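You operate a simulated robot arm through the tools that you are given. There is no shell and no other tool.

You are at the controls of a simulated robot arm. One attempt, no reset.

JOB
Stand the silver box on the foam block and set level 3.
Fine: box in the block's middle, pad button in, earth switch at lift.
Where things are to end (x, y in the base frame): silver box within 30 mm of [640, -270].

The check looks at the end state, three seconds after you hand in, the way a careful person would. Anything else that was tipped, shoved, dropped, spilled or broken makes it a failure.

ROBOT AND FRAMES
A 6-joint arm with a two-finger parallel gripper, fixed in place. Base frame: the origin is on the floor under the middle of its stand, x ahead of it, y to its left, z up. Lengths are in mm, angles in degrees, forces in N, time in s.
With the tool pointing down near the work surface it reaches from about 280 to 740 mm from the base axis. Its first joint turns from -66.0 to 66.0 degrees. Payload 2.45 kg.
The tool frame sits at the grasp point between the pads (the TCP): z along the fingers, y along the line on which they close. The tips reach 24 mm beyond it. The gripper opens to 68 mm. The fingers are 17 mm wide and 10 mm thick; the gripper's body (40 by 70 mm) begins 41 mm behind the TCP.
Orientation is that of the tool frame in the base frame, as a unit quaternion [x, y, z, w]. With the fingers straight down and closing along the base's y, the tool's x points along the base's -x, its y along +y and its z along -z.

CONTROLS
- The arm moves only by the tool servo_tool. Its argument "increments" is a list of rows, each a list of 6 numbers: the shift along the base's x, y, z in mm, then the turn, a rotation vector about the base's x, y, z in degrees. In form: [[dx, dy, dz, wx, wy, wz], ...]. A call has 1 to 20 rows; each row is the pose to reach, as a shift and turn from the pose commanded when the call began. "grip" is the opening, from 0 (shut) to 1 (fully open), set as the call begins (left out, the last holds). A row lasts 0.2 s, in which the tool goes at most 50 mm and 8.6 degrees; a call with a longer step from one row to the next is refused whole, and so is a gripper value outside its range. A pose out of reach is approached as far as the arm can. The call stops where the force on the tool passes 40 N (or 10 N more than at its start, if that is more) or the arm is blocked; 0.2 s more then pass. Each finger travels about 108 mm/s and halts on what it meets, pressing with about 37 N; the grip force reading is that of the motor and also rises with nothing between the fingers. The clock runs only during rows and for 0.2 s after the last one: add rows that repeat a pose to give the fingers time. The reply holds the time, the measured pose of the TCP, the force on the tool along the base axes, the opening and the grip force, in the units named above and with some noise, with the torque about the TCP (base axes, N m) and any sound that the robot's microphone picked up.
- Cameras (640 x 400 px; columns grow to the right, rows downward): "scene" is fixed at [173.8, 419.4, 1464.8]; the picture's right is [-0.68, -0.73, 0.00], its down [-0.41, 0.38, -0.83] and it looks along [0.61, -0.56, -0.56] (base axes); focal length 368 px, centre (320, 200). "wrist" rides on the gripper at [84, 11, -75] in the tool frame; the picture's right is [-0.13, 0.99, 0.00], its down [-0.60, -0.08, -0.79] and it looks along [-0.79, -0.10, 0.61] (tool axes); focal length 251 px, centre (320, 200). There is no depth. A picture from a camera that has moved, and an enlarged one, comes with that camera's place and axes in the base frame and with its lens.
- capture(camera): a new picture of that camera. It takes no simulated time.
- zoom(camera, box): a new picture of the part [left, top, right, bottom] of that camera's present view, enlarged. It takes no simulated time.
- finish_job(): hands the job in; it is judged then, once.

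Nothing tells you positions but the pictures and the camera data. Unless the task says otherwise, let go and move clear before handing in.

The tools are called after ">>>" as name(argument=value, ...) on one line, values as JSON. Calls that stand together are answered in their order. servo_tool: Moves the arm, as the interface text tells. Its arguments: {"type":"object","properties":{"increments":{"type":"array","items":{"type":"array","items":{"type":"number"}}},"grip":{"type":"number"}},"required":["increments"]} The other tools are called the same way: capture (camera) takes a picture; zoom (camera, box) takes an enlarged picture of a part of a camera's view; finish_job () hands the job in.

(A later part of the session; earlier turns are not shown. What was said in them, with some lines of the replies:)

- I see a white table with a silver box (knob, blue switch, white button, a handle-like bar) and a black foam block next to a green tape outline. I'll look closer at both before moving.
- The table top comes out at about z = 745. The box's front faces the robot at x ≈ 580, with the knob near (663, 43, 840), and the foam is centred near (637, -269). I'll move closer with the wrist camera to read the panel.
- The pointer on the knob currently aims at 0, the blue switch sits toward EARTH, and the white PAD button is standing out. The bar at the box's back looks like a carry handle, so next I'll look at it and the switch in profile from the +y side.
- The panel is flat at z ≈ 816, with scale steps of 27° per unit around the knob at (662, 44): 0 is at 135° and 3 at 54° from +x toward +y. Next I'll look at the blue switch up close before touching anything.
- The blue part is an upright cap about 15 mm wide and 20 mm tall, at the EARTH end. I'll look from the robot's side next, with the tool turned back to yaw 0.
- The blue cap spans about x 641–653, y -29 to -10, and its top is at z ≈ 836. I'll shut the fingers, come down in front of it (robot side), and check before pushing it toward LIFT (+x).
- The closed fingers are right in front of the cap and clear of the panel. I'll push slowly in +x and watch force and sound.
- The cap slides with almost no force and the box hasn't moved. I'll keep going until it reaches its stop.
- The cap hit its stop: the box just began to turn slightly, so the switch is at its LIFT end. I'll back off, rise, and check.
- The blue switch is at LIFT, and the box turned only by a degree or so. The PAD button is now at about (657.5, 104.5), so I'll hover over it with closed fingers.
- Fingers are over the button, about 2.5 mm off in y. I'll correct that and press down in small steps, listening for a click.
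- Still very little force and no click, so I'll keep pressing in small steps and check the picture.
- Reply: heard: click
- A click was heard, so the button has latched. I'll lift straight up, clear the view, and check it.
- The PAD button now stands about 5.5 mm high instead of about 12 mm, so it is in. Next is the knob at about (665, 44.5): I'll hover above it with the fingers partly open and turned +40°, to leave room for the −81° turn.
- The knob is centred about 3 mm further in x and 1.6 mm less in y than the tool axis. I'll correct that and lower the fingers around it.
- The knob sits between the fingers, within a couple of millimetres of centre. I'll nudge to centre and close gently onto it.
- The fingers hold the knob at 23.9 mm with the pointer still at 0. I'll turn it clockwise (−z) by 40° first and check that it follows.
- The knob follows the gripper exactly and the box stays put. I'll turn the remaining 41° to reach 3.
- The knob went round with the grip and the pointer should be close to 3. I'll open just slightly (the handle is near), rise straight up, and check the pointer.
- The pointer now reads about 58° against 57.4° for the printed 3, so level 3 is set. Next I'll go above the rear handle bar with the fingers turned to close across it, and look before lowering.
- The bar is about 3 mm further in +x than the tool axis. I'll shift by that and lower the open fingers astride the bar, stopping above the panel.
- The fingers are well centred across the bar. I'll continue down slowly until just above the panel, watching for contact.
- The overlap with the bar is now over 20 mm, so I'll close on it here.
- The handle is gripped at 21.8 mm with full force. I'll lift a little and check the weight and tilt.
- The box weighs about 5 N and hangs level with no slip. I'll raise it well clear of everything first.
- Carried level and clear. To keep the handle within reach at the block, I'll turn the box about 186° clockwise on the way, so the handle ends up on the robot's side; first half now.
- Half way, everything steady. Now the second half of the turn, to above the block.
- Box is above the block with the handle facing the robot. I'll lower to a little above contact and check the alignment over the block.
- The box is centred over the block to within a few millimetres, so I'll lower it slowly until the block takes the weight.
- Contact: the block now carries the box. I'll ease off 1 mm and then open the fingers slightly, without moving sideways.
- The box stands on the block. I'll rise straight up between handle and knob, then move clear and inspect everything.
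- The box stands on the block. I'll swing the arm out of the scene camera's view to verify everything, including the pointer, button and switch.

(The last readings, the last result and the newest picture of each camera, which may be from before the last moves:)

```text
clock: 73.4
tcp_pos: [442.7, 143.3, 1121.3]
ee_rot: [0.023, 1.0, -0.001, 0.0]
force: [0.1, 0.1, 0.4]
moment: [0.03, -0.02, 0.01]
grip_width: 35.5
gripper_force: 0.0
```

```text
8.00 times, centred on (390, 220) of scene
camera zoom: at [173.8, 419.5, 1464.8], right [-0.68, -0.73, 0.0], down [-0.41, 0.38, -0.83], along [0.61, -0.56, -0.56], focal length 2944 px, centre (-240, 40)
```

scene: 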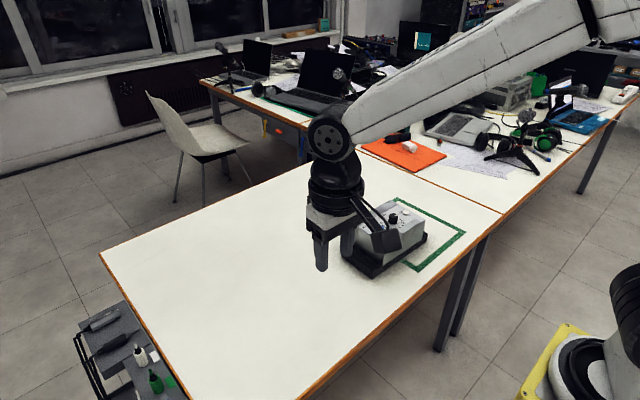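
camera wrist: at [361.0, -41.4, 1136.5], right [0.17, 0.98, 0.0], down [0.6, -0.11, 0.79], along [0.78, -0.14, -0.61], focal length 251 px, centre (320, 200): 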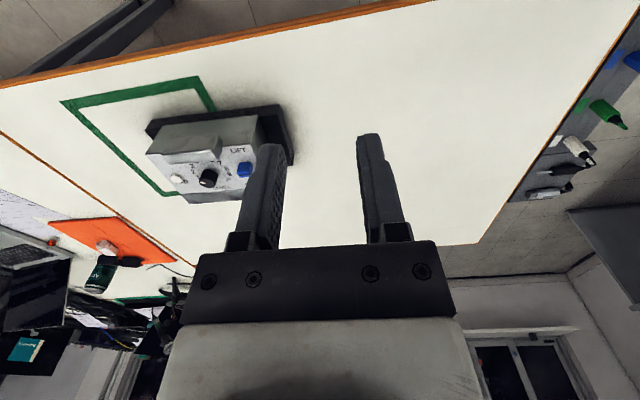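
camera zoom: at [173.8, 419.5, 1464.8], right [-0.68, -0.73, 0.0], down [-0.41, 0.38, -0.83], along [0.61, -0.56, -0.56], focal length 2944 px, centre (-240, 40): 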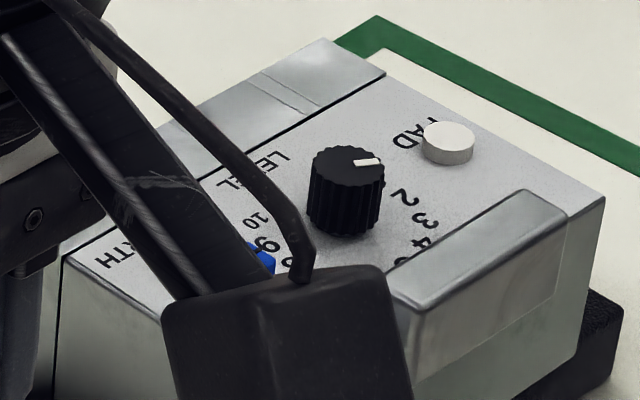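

Still partly in the way; I'll move further to the +y side and take clear pictures.

>>> servo_tool(increments=[[0, 30, 5, 0, 0, 0], [0, 60, 10, 0, 0, 0], [0, 90, 15, 0, 0, 0], [0, 110, 20, 0, 0, 0], [0, 120, 20, 0, 0, 0], [0, 120, 20, 0, 0, 0]])

>>> zoom(camera="scene", box=[330, 180, 450, 290])

>>> zoom(camera="scene", box=[350, 195, 430, 245])

>>> capture(camera="scene")

```text
clock: 74.8
tcp_pos: [443.8, 262.2, 1141.7]
ee_rot: [0.023, 1.0, 0.001, 0.0]
force: [-0.1, 0.5, 0.2]
moment: [0.01, -0.02, 0.0]
grip_width: 35.7
gripper_force: 0.0
```

```text
3.64 times, centred on (390, 235) of scene
camera zoom: at [173.8, 419.5, 1464.8], right [-0.68, -0.73, 0.0], down [-0.41, 0.38, -0.83], along [0.61, -0.56, -0.56], focal length 1338 px, centre (66, 73)
```

zoom: 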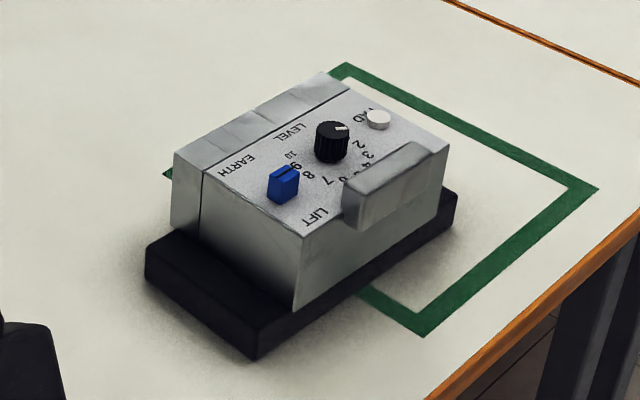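

```text
8.00 times, centred on (390, 220) of scene
camera zoom: at [173.8, 419.5, 1464.8], right [-0.68, -0.73, 0.0], down [-0.41, 0.38, -0.83], along [0.61, -0.56, -0.56], focal length 2944 px, centre (-240, 40)
```

zoom: 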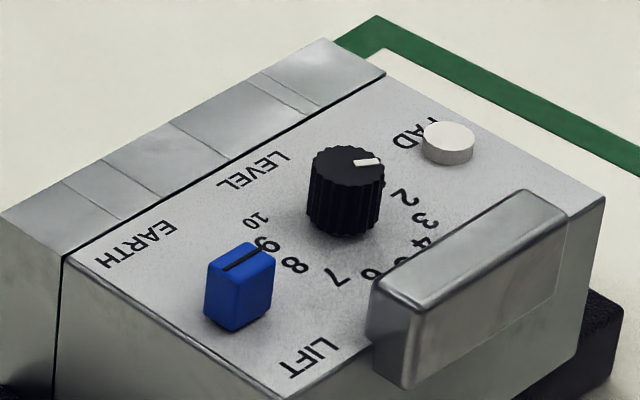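

```text
taken
```

scene: 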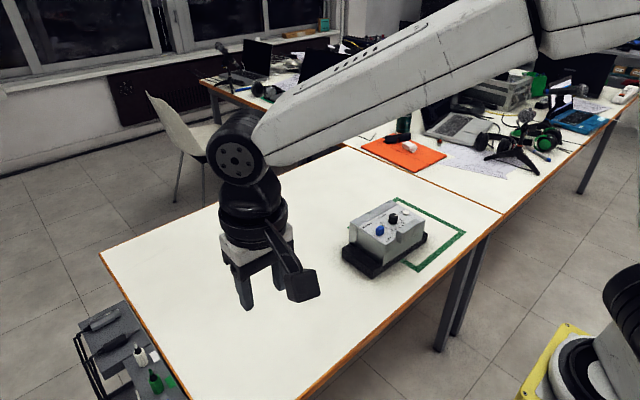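

Everything stands well. I'll enlarge the knob to measure the pointer precisely against the digits.

>>> zoom(camera="scene", box=[380, 207, 412, 227])

>>> zoom(camera="scene", box=[385, 208, 401, 218])

>>> capture(camera="wrist")

```text
16.00 times, centred on (396, 217) of scene
camera zoom: at [173.8, 419.5, 1464.8], right [-0.68, -0.73, 0.0], down [-0.41, 0.38, -0.83], along [0.61, -0.56, -0.56], focal length 5888 px, centre (-896, -72)
```

zoom: 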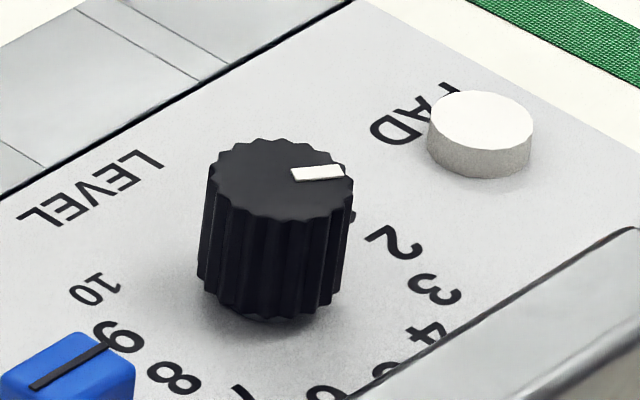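

```text
16.00 times, centred on (393, 213) of scene
camera zoom: at [173.8, 419.5, 1464.8], right [-0.68, -0.73, 0.0], down [-0.41, 0.38, -0.83], along [0.61, -0.56, -0.56], focal length 5888 px, centre (-848, -8)
```

zoom: 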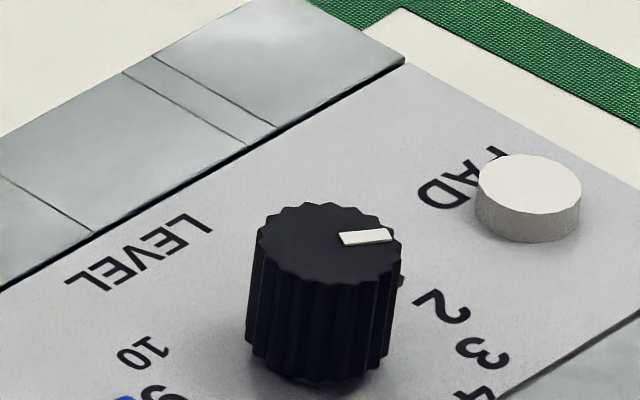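

```text
taken
camera wrist: at [359.5, 278.4, 1216.7], right [0.17, 0.98, 0.0], down [0.6, -0.11, 0.79], along [0.78, -0.14, -0.61], focal length 251 px, centre (320, 200)
```

wrist: 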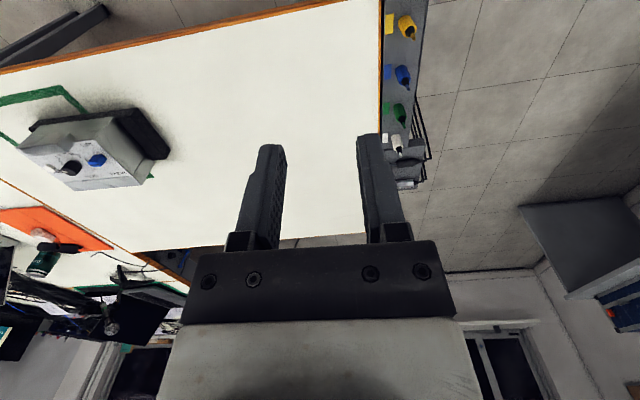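

The pointer reads between about 2.75 and 3 from this oblique angle, which isn't precise enough. I'll bring the wrist camera above the knob, where the view is steep and close, to measure it properly.

>>> servo_tool(increments=[[8, -25, -2, 0, 0, -5], [18, -60, -5, 0, 0, -11], [30, -100, -8, 0, 0, -17], [44, -140, -12, 0, 0, -23], [58, -180, -16, 0, 0, -29], [72, -220, -20, 0, 0, -35], [86, -260, -24, 0, 0, -41], [100, -300, -28, 0, 0, -47], [114, -340, -32, 0, 0, -53], [128, -380, -36, 0, 0, -59], [142, -420, -40, 0, 0, -65], [156, -460, -44, 0, 0, -71], [168, -495, -50, 0, 0, -77], [178, -520, -60, 0, 0, -83], [183, -532, -80, 0, 0, -90], [183, -532, -110, 0, 0, -90], [183, -532, -140, 0, 0, -90], [183, -532, -170, 0, 0, -90], [183, -532, -192, 0, 0, -90], [183, -532, -192, 0, 0, -90]], grip=0.66)

>>> capture(camera="wrist")

```text
clock: 79.0
tcp_pos: [628.5, -270.2, 947.5]
ee_rot: [0.723, 0.691, 0.0, 0.0]
force: [-0.3, 0.1, 0.1]
moment: [-0.01, -0.02, 0.0]
grip_width: 44.9
gripper_force: 0.0
```

```text
taken
camera wrist: at [642.4, -186.1, 1023.4], right [0.98, -0.17, 0.0], down [-0.11, -0.6, 0.79], along [-0.14, -0.78, -0.61], focal length 251 px, centre (320, 200)
```

wrist: 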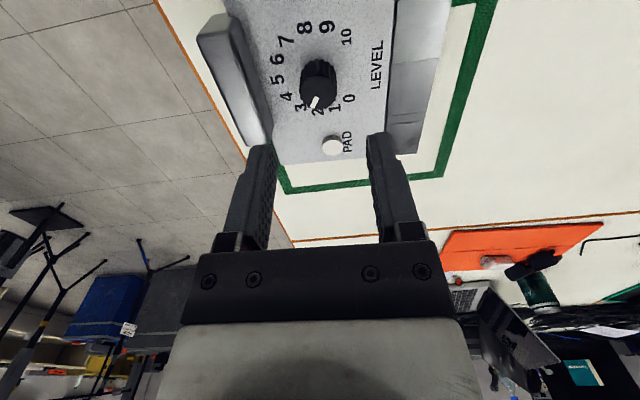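

>>> zoom(camera="wrist", box=[250, 0, 410, 160])

>>> zoom(camera="wrist", box=[265, 40, 365, 130])

>>> zoom(camera="wrist", box=[297, 55, 345, 115])

```text
2.50 times, centred on (330, 80) of wrist
camera zoom: at [642.4, -186.1, 1023.4], right [0.98, -0.17, 0.0], down [-0.11, -0.6, 0.79], along [-0.14, -0.78, -0.61], focal length 629 px, centre (295, 500)
```

zoom: 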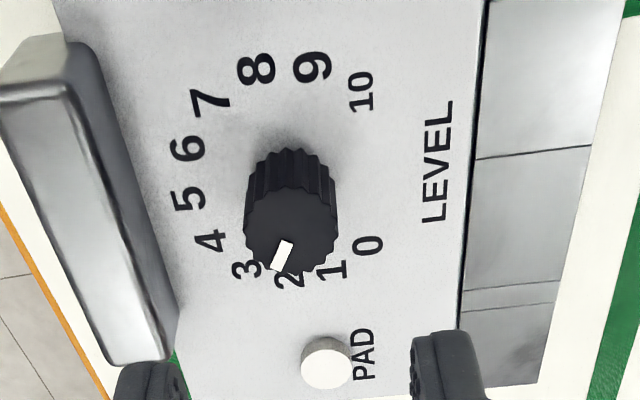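

```text
4.44 times, centred on (315, 85) of wrist
camera zoom: at [642.4, -186.1, 1023.4], right [0.98, -0.17, 0.0], down [-0.11, -0.6, 0.79], along [-0.14, -0.78, -0.61], focal length 1118 px, centre (342, 711)
```

zoom: 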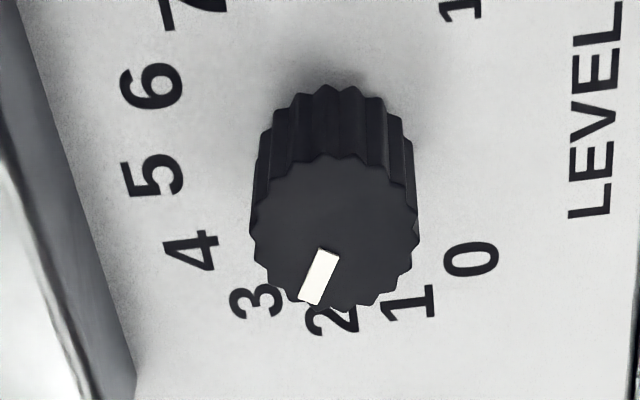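

```text
6.67 times, centred on (321, 85) of wrist
camera zoom: at [642.4, -186.1, 1023.4], right [0.98, -0.17, 0.0], down [-0.11, -0.6, 0.79], along [-0.14, -0.78, -0.61], focal length 1676 px, centre (313, 967)
```

zoom: 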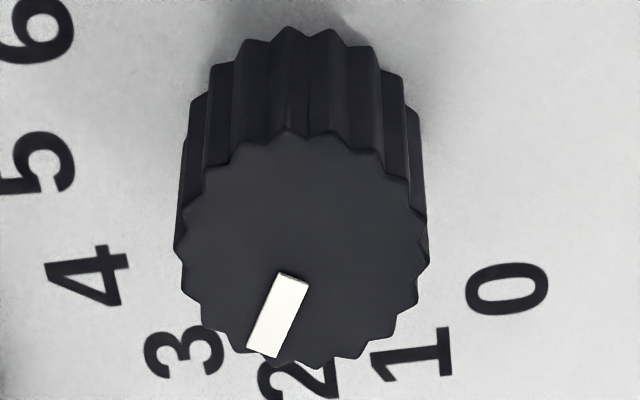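

From this steep close view the pointer sits about 6° short of the printed 3 (reading about 2.75). I'll regrip the knob here on the block and give it that last bit of clockwise turn.

>>> servo_tool(increments=[[-1.6, -2.4, -10, 0, 0, 0], [-1.6, -2.4, -20, 0, 0, 0], [-1.6, -2.4, -30, 0, 0, 0], [-1.6, -2.4, -40, 0, 0, 0], [-1.6, -2.4, -48, 0, 0, 0], [-1.6, -2.4, -48, 0, 0, 0]], grip=0.66)

>>> zoom(camera="wrist", box=[220, 60, 440, 240])

```text
clock: 80.4
tcp_pos: [627.0, -271.4, 902.0]
ee_rot: [0.723, 0.691, 0.0, 0.0]
force: [0.9, 0.6, 0.1]
moment: [-0.01, 0.02, -0.01]
grip_width: 44.9
gripper_force: 0.0
```

```text
2.22 times, centred on (330, 150) of wrist
camera zoom: at [640.4, -188.3, 975.6], right [0.98, -0.17, 0.0], down [-0.11, -0.6, 0.79], along [-0.14, -0.78, -0.61], focal length 559 px, centre (298, 311)
```

zoom: 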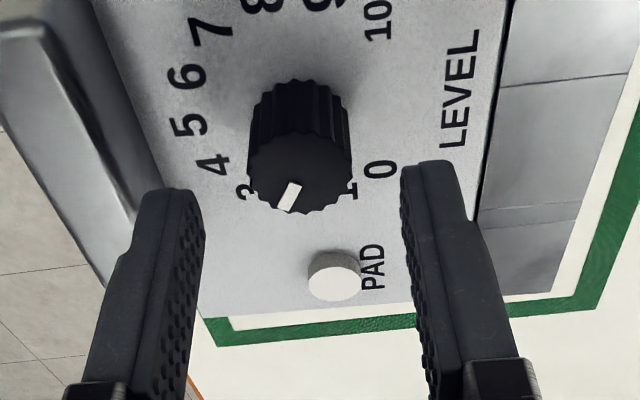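

>>> servo_tool(increments=[[-0.5, -2.6, 0, 0, 0, 0], [-0.5, -2.6, 0, 0, 0, 0], [-0.5, -2.6, -7, 0, 0, 0], [-0.5, -2.6, -14, 0, 0, 0], [-0.5, -2.6, -20, 0, 0, 0], [-0.5, -2.6, -25, 0, 0, 0], [-0.5, -2.6, -25, 0, 0, 0]], grip=0.56)

>>> zoom(camera="wrist", box=[220, 60, 440, 240])

```text
clock: 82.0
tcp_pos: [625.6, -275.7, 876.7]
ee_rot: [0.723, 0.691, 0.0, 0.0]
force: [-0.2, 0.6, -0.4]
moment: [0.05, -0.01, 0.01]
grip_width: 38.1
gripper_force: 0.0
```

```text
2.22 times, centred on (330, 150) of wrist
camera zoom: at [640.0, -190.3, 952.0], right [0.98, -0.17, 0.0], down [-0.11, -0.6, 0.79], along [-0.14, -0.78, -0.61], focal length 559 px, centre (298, 311)
```

zoom: 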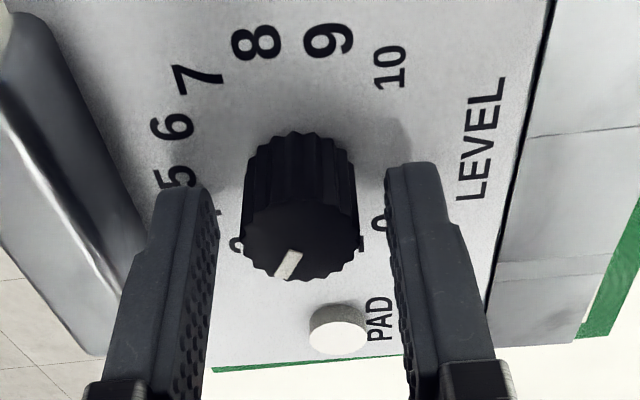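

Well centred around the knob. Closing on it.

>>> servo_tool(increments=[[0, 0, 0, 0, 0, 0], [0, 0, 0, 0, 0, 0], [0, 0, 0, 0, 0, 0]], grip=0.2)

>>> zoom(camera="wrist", box=[220, 60, 440, 240])

```text
clock: 82.8
tcp_pos: [626.1, -274.0, 877.0]
ee_rot: [0.723, 0.691, -0.001, 0.0]
force: [2.4, 0.8, 0.0]
moment: [-0.18, -0.25, -0.02]
grip_width: 24.4
gripper_force: 37.0
```

```text
2.22 times, centred on (330, 150) of wrist
camera zoom: at [640.1, -190.2, 952.1], right [0.98, -0.17, 0.0], down [-0.11, -0.6, 0.79], along [-0.14, -0.78, -0.61], focal length 559 px, centre (298, 311)
```

zoom: 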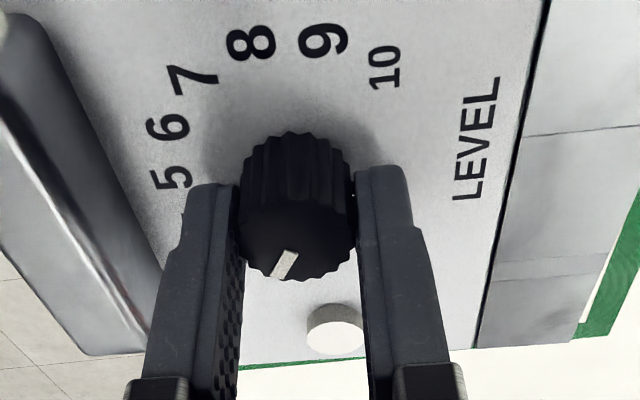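

>>> servo_tool(increments=[[0, 0, 0, 0, 0, -2], [0, 0, 0, 0, 0, -4], [0, 0, 0, 0, 0, -6.5], [0, 0, 0, 0, 0, -6.5]])

>>> zoom(camera="wrist", box=[220, 40, 420, 200])

```text
clock: 83.8
tcp_pos: [625.7, -273.9, 876.2]
ee_rot: [0.762, 0.648, 0.0, 0.0]
force: [-1.0, 1.7, 0.3]
moment: [-0.2, -0.16, 0.0]
grip_width: 24.1
gripper_force: 37.3
```

```text
2.50 times, centred on (320, 120) of wrist
camera zoom: at [648.8, -192.5, 952.2], right [0.96, -0.29, 0.0], down [-0.17, -0.58, 0.79], along [-0.23, -0.76, -0.61], focal length 629 px, centre (320, 400)
```

zoom: 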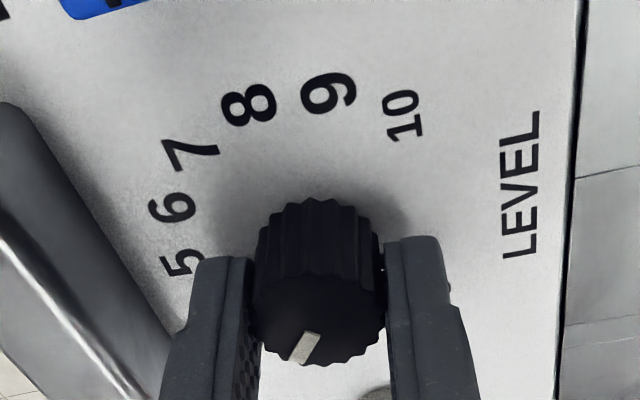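

The panel turned relative to the gripper as intended. I'll release, rise straight up and measure again from the same steep view.

>>> servo_tool(increments=[[0, 0, 0, 0, 0, 0], [0, 0, 0, 0, 0, 0], [0, 0, 8, 0, 0, 0], [0, 0, 20, 0, 0, 0], [0, 0, 35, 0, 0, 0], [0, 0, 52, 0, 0, 0], [0, 0, 70, 0, 0, 0], [0, 0, 70, 0, 0, 0]], grip=0.56)

>>> zoom(camera="wrist", box=[250, 0, 410, 160])

>>> zoom(camera="wrist", box=[297, 55, 345, 115])

```text
clock: 85.6
tcp_pos: [624.7, -275.2, 947.2]
ee_rot: [0.762, 0.648, 0.001, 0.001]
force: [0.4, -0.3, -0.4]
moment: [-0.04, 0.0, 0.03]
grip_width: 38.4
gripper_force: 0.0
```

```text
2.50 times, centred on (330, 80) of wrist
camera zoom: at [648.5, -192.8, 1021.8], right [0.96, -0.28, 0.0], down [-0.17, -0.58, 0.79], along [-0.23, -0.76, -0.61], focal length 629 px, centre (295, 500)
```

zoom: 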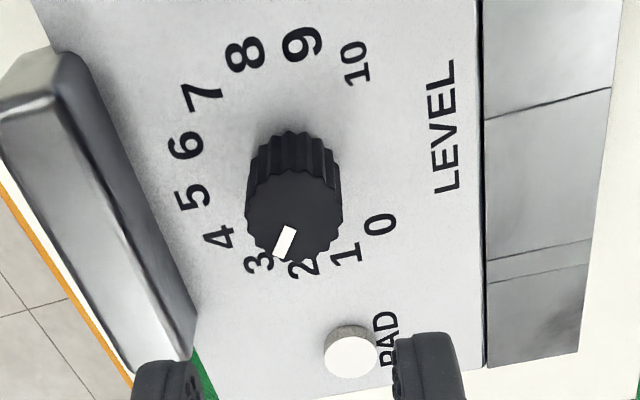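

```text
6.67 times, centred on (321, 85) of wrist
camera zoom: at [648.5, -192.8, 1021.8], right [0.96, -0.28, 0.0], down [-0.17, -0.58, 0.79], along [-0.23, -0.76, -0.61], focal length 1676 px, centre (313, 967)
```

zoom: 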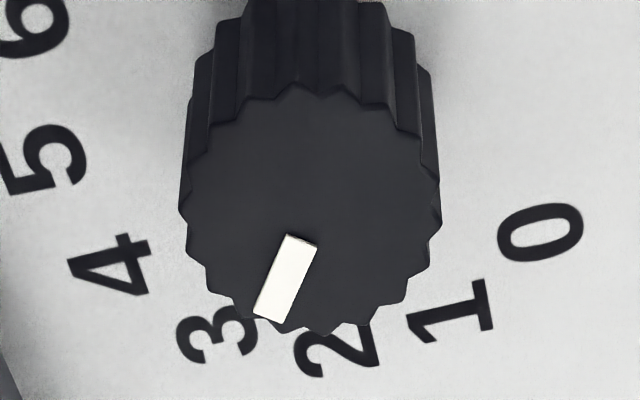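

The pointer now measures 52–55° on the panel against 54° for 3, so the level is 3. I'll rise, move the arm clear and take a last look at everything.

>>> servo_tool(increments=[[0, 0, 25, 0, 0, 0], [0, 0, 60, 0, 0, 0], [0, 0, 95, 0, 0, 0], [-10, 20, 120, 0, 0, 6], [-25, 50, 140, 0, 0, 13], [-40, 85, 155, 0, 0, 20], [-55, 120, 165, 0, 0, 27], [-70, 160, 175, 0, 0, 34], [-85, 200, 185, 0, 0, 41], [-100, 240, 190, 0, 0, 48], [-115, 280, 195, 0, 0, 55], [-130, 320, 200, 0, 0, 62], [-145, 360, 200, 0, 0, 69], [-155, 400, 200, 0, 0, 76], [-165, 440, 200, 0, 0, 83], [-175, 480, 200, 0, 0, 90], [-180, 515, 200, 0, 0, 96], [-180, 535, 200, 0, 0, 99], [-180, 535, 200, 0, 0, 99]])

>>> capture(camera="scene")

>>> zoom(camera="scene", box=[330, 180, 450, 290])

>>> zoom(camera="scene", box=[370, 200, 420, 235])

```text
clock: 89.6
tcp_pos: [445.0, 261.5, 1147.0]
ee_rot: [0.001, 1.0, -0.001, 0.0]
force: [-0.3, 0.1, 0.0]
moment: [-0.02, 0.0, 0.0]
grip_width: 38.2
gripper_force: 0.0
```

```text
taken
```

scene: 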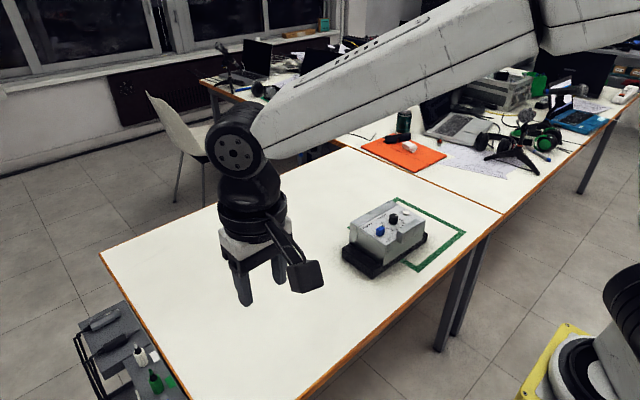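

```text
3.64 times, centred on (390, 235) of scene
camera zoom: at [173.8, 419.5, 1464.8], right [-0.68, -0.73, 0.0], down [-0.41, 0.38, -0.83], along [0.61, -0.56, -0.56], focal length 1338 px, centre (66, 73)
```

zoom: 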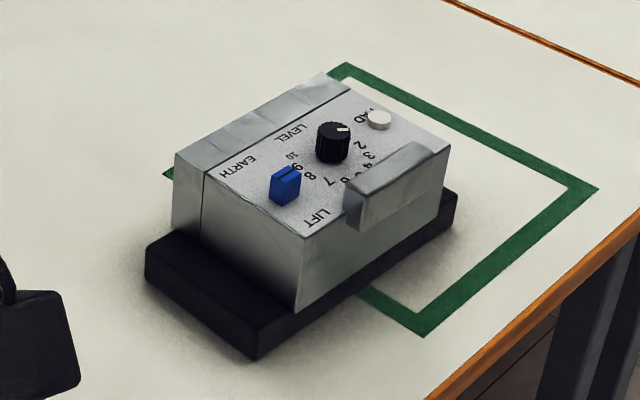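

```text
11.43 times, centred on (395, 218) of scene
camera zoom: at [173.8, 419.5, 1464.8], right [-0.68, -0.73, 0.0], down [-0.41, 0.38, -0.83], along [0.61, -0.56, -0.56], focal length 4206 px, centre (-537, 0)
```

zoom: 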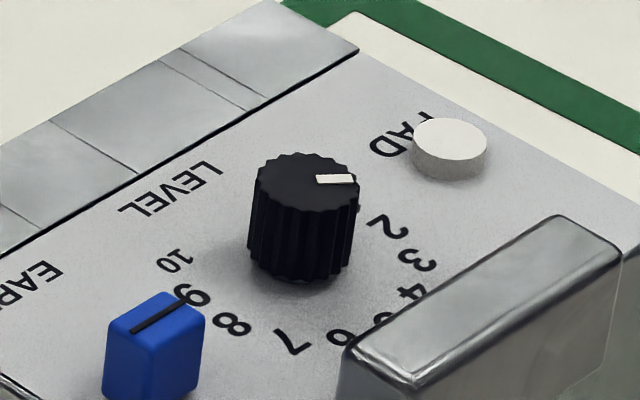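

Final check: the box stands level and centred on the block, with the pointer at 3 (about 53° against 54°), the PAD button in and the blue switch at the LIFT end. The arm is clear and nothing else has moved, so I'm handing in.

>>> finish_job()

```text
The job is handed in.
```

The silver box is standing on the foam block at about (640, -270), and I've handed the job in. My last pictures showed these end states:

- **Position:** the box is level and centred on the block to within a few millimetres. I turned it about 180° on the way so the handle stayed within reach, so its handle side now faces the robot.
- **Level:** the knob points at 3, measured at about 53° against 54° for the printed 3. It first came out about 6° short, so I gave it a second small turn after the box was on the block.
- **Pad button:** it is in. I heard it click, and it now stands about 5.5 mm high instead of about 12 mm.
- **Earth switch:** it is at the LIFT end. I pushed it until it stopped, which turned the box slightly on the table before I lifted it.

Apart from the box, I saw nothing shoved, tipped or dropped. The arm has let go and is clear of the work area.
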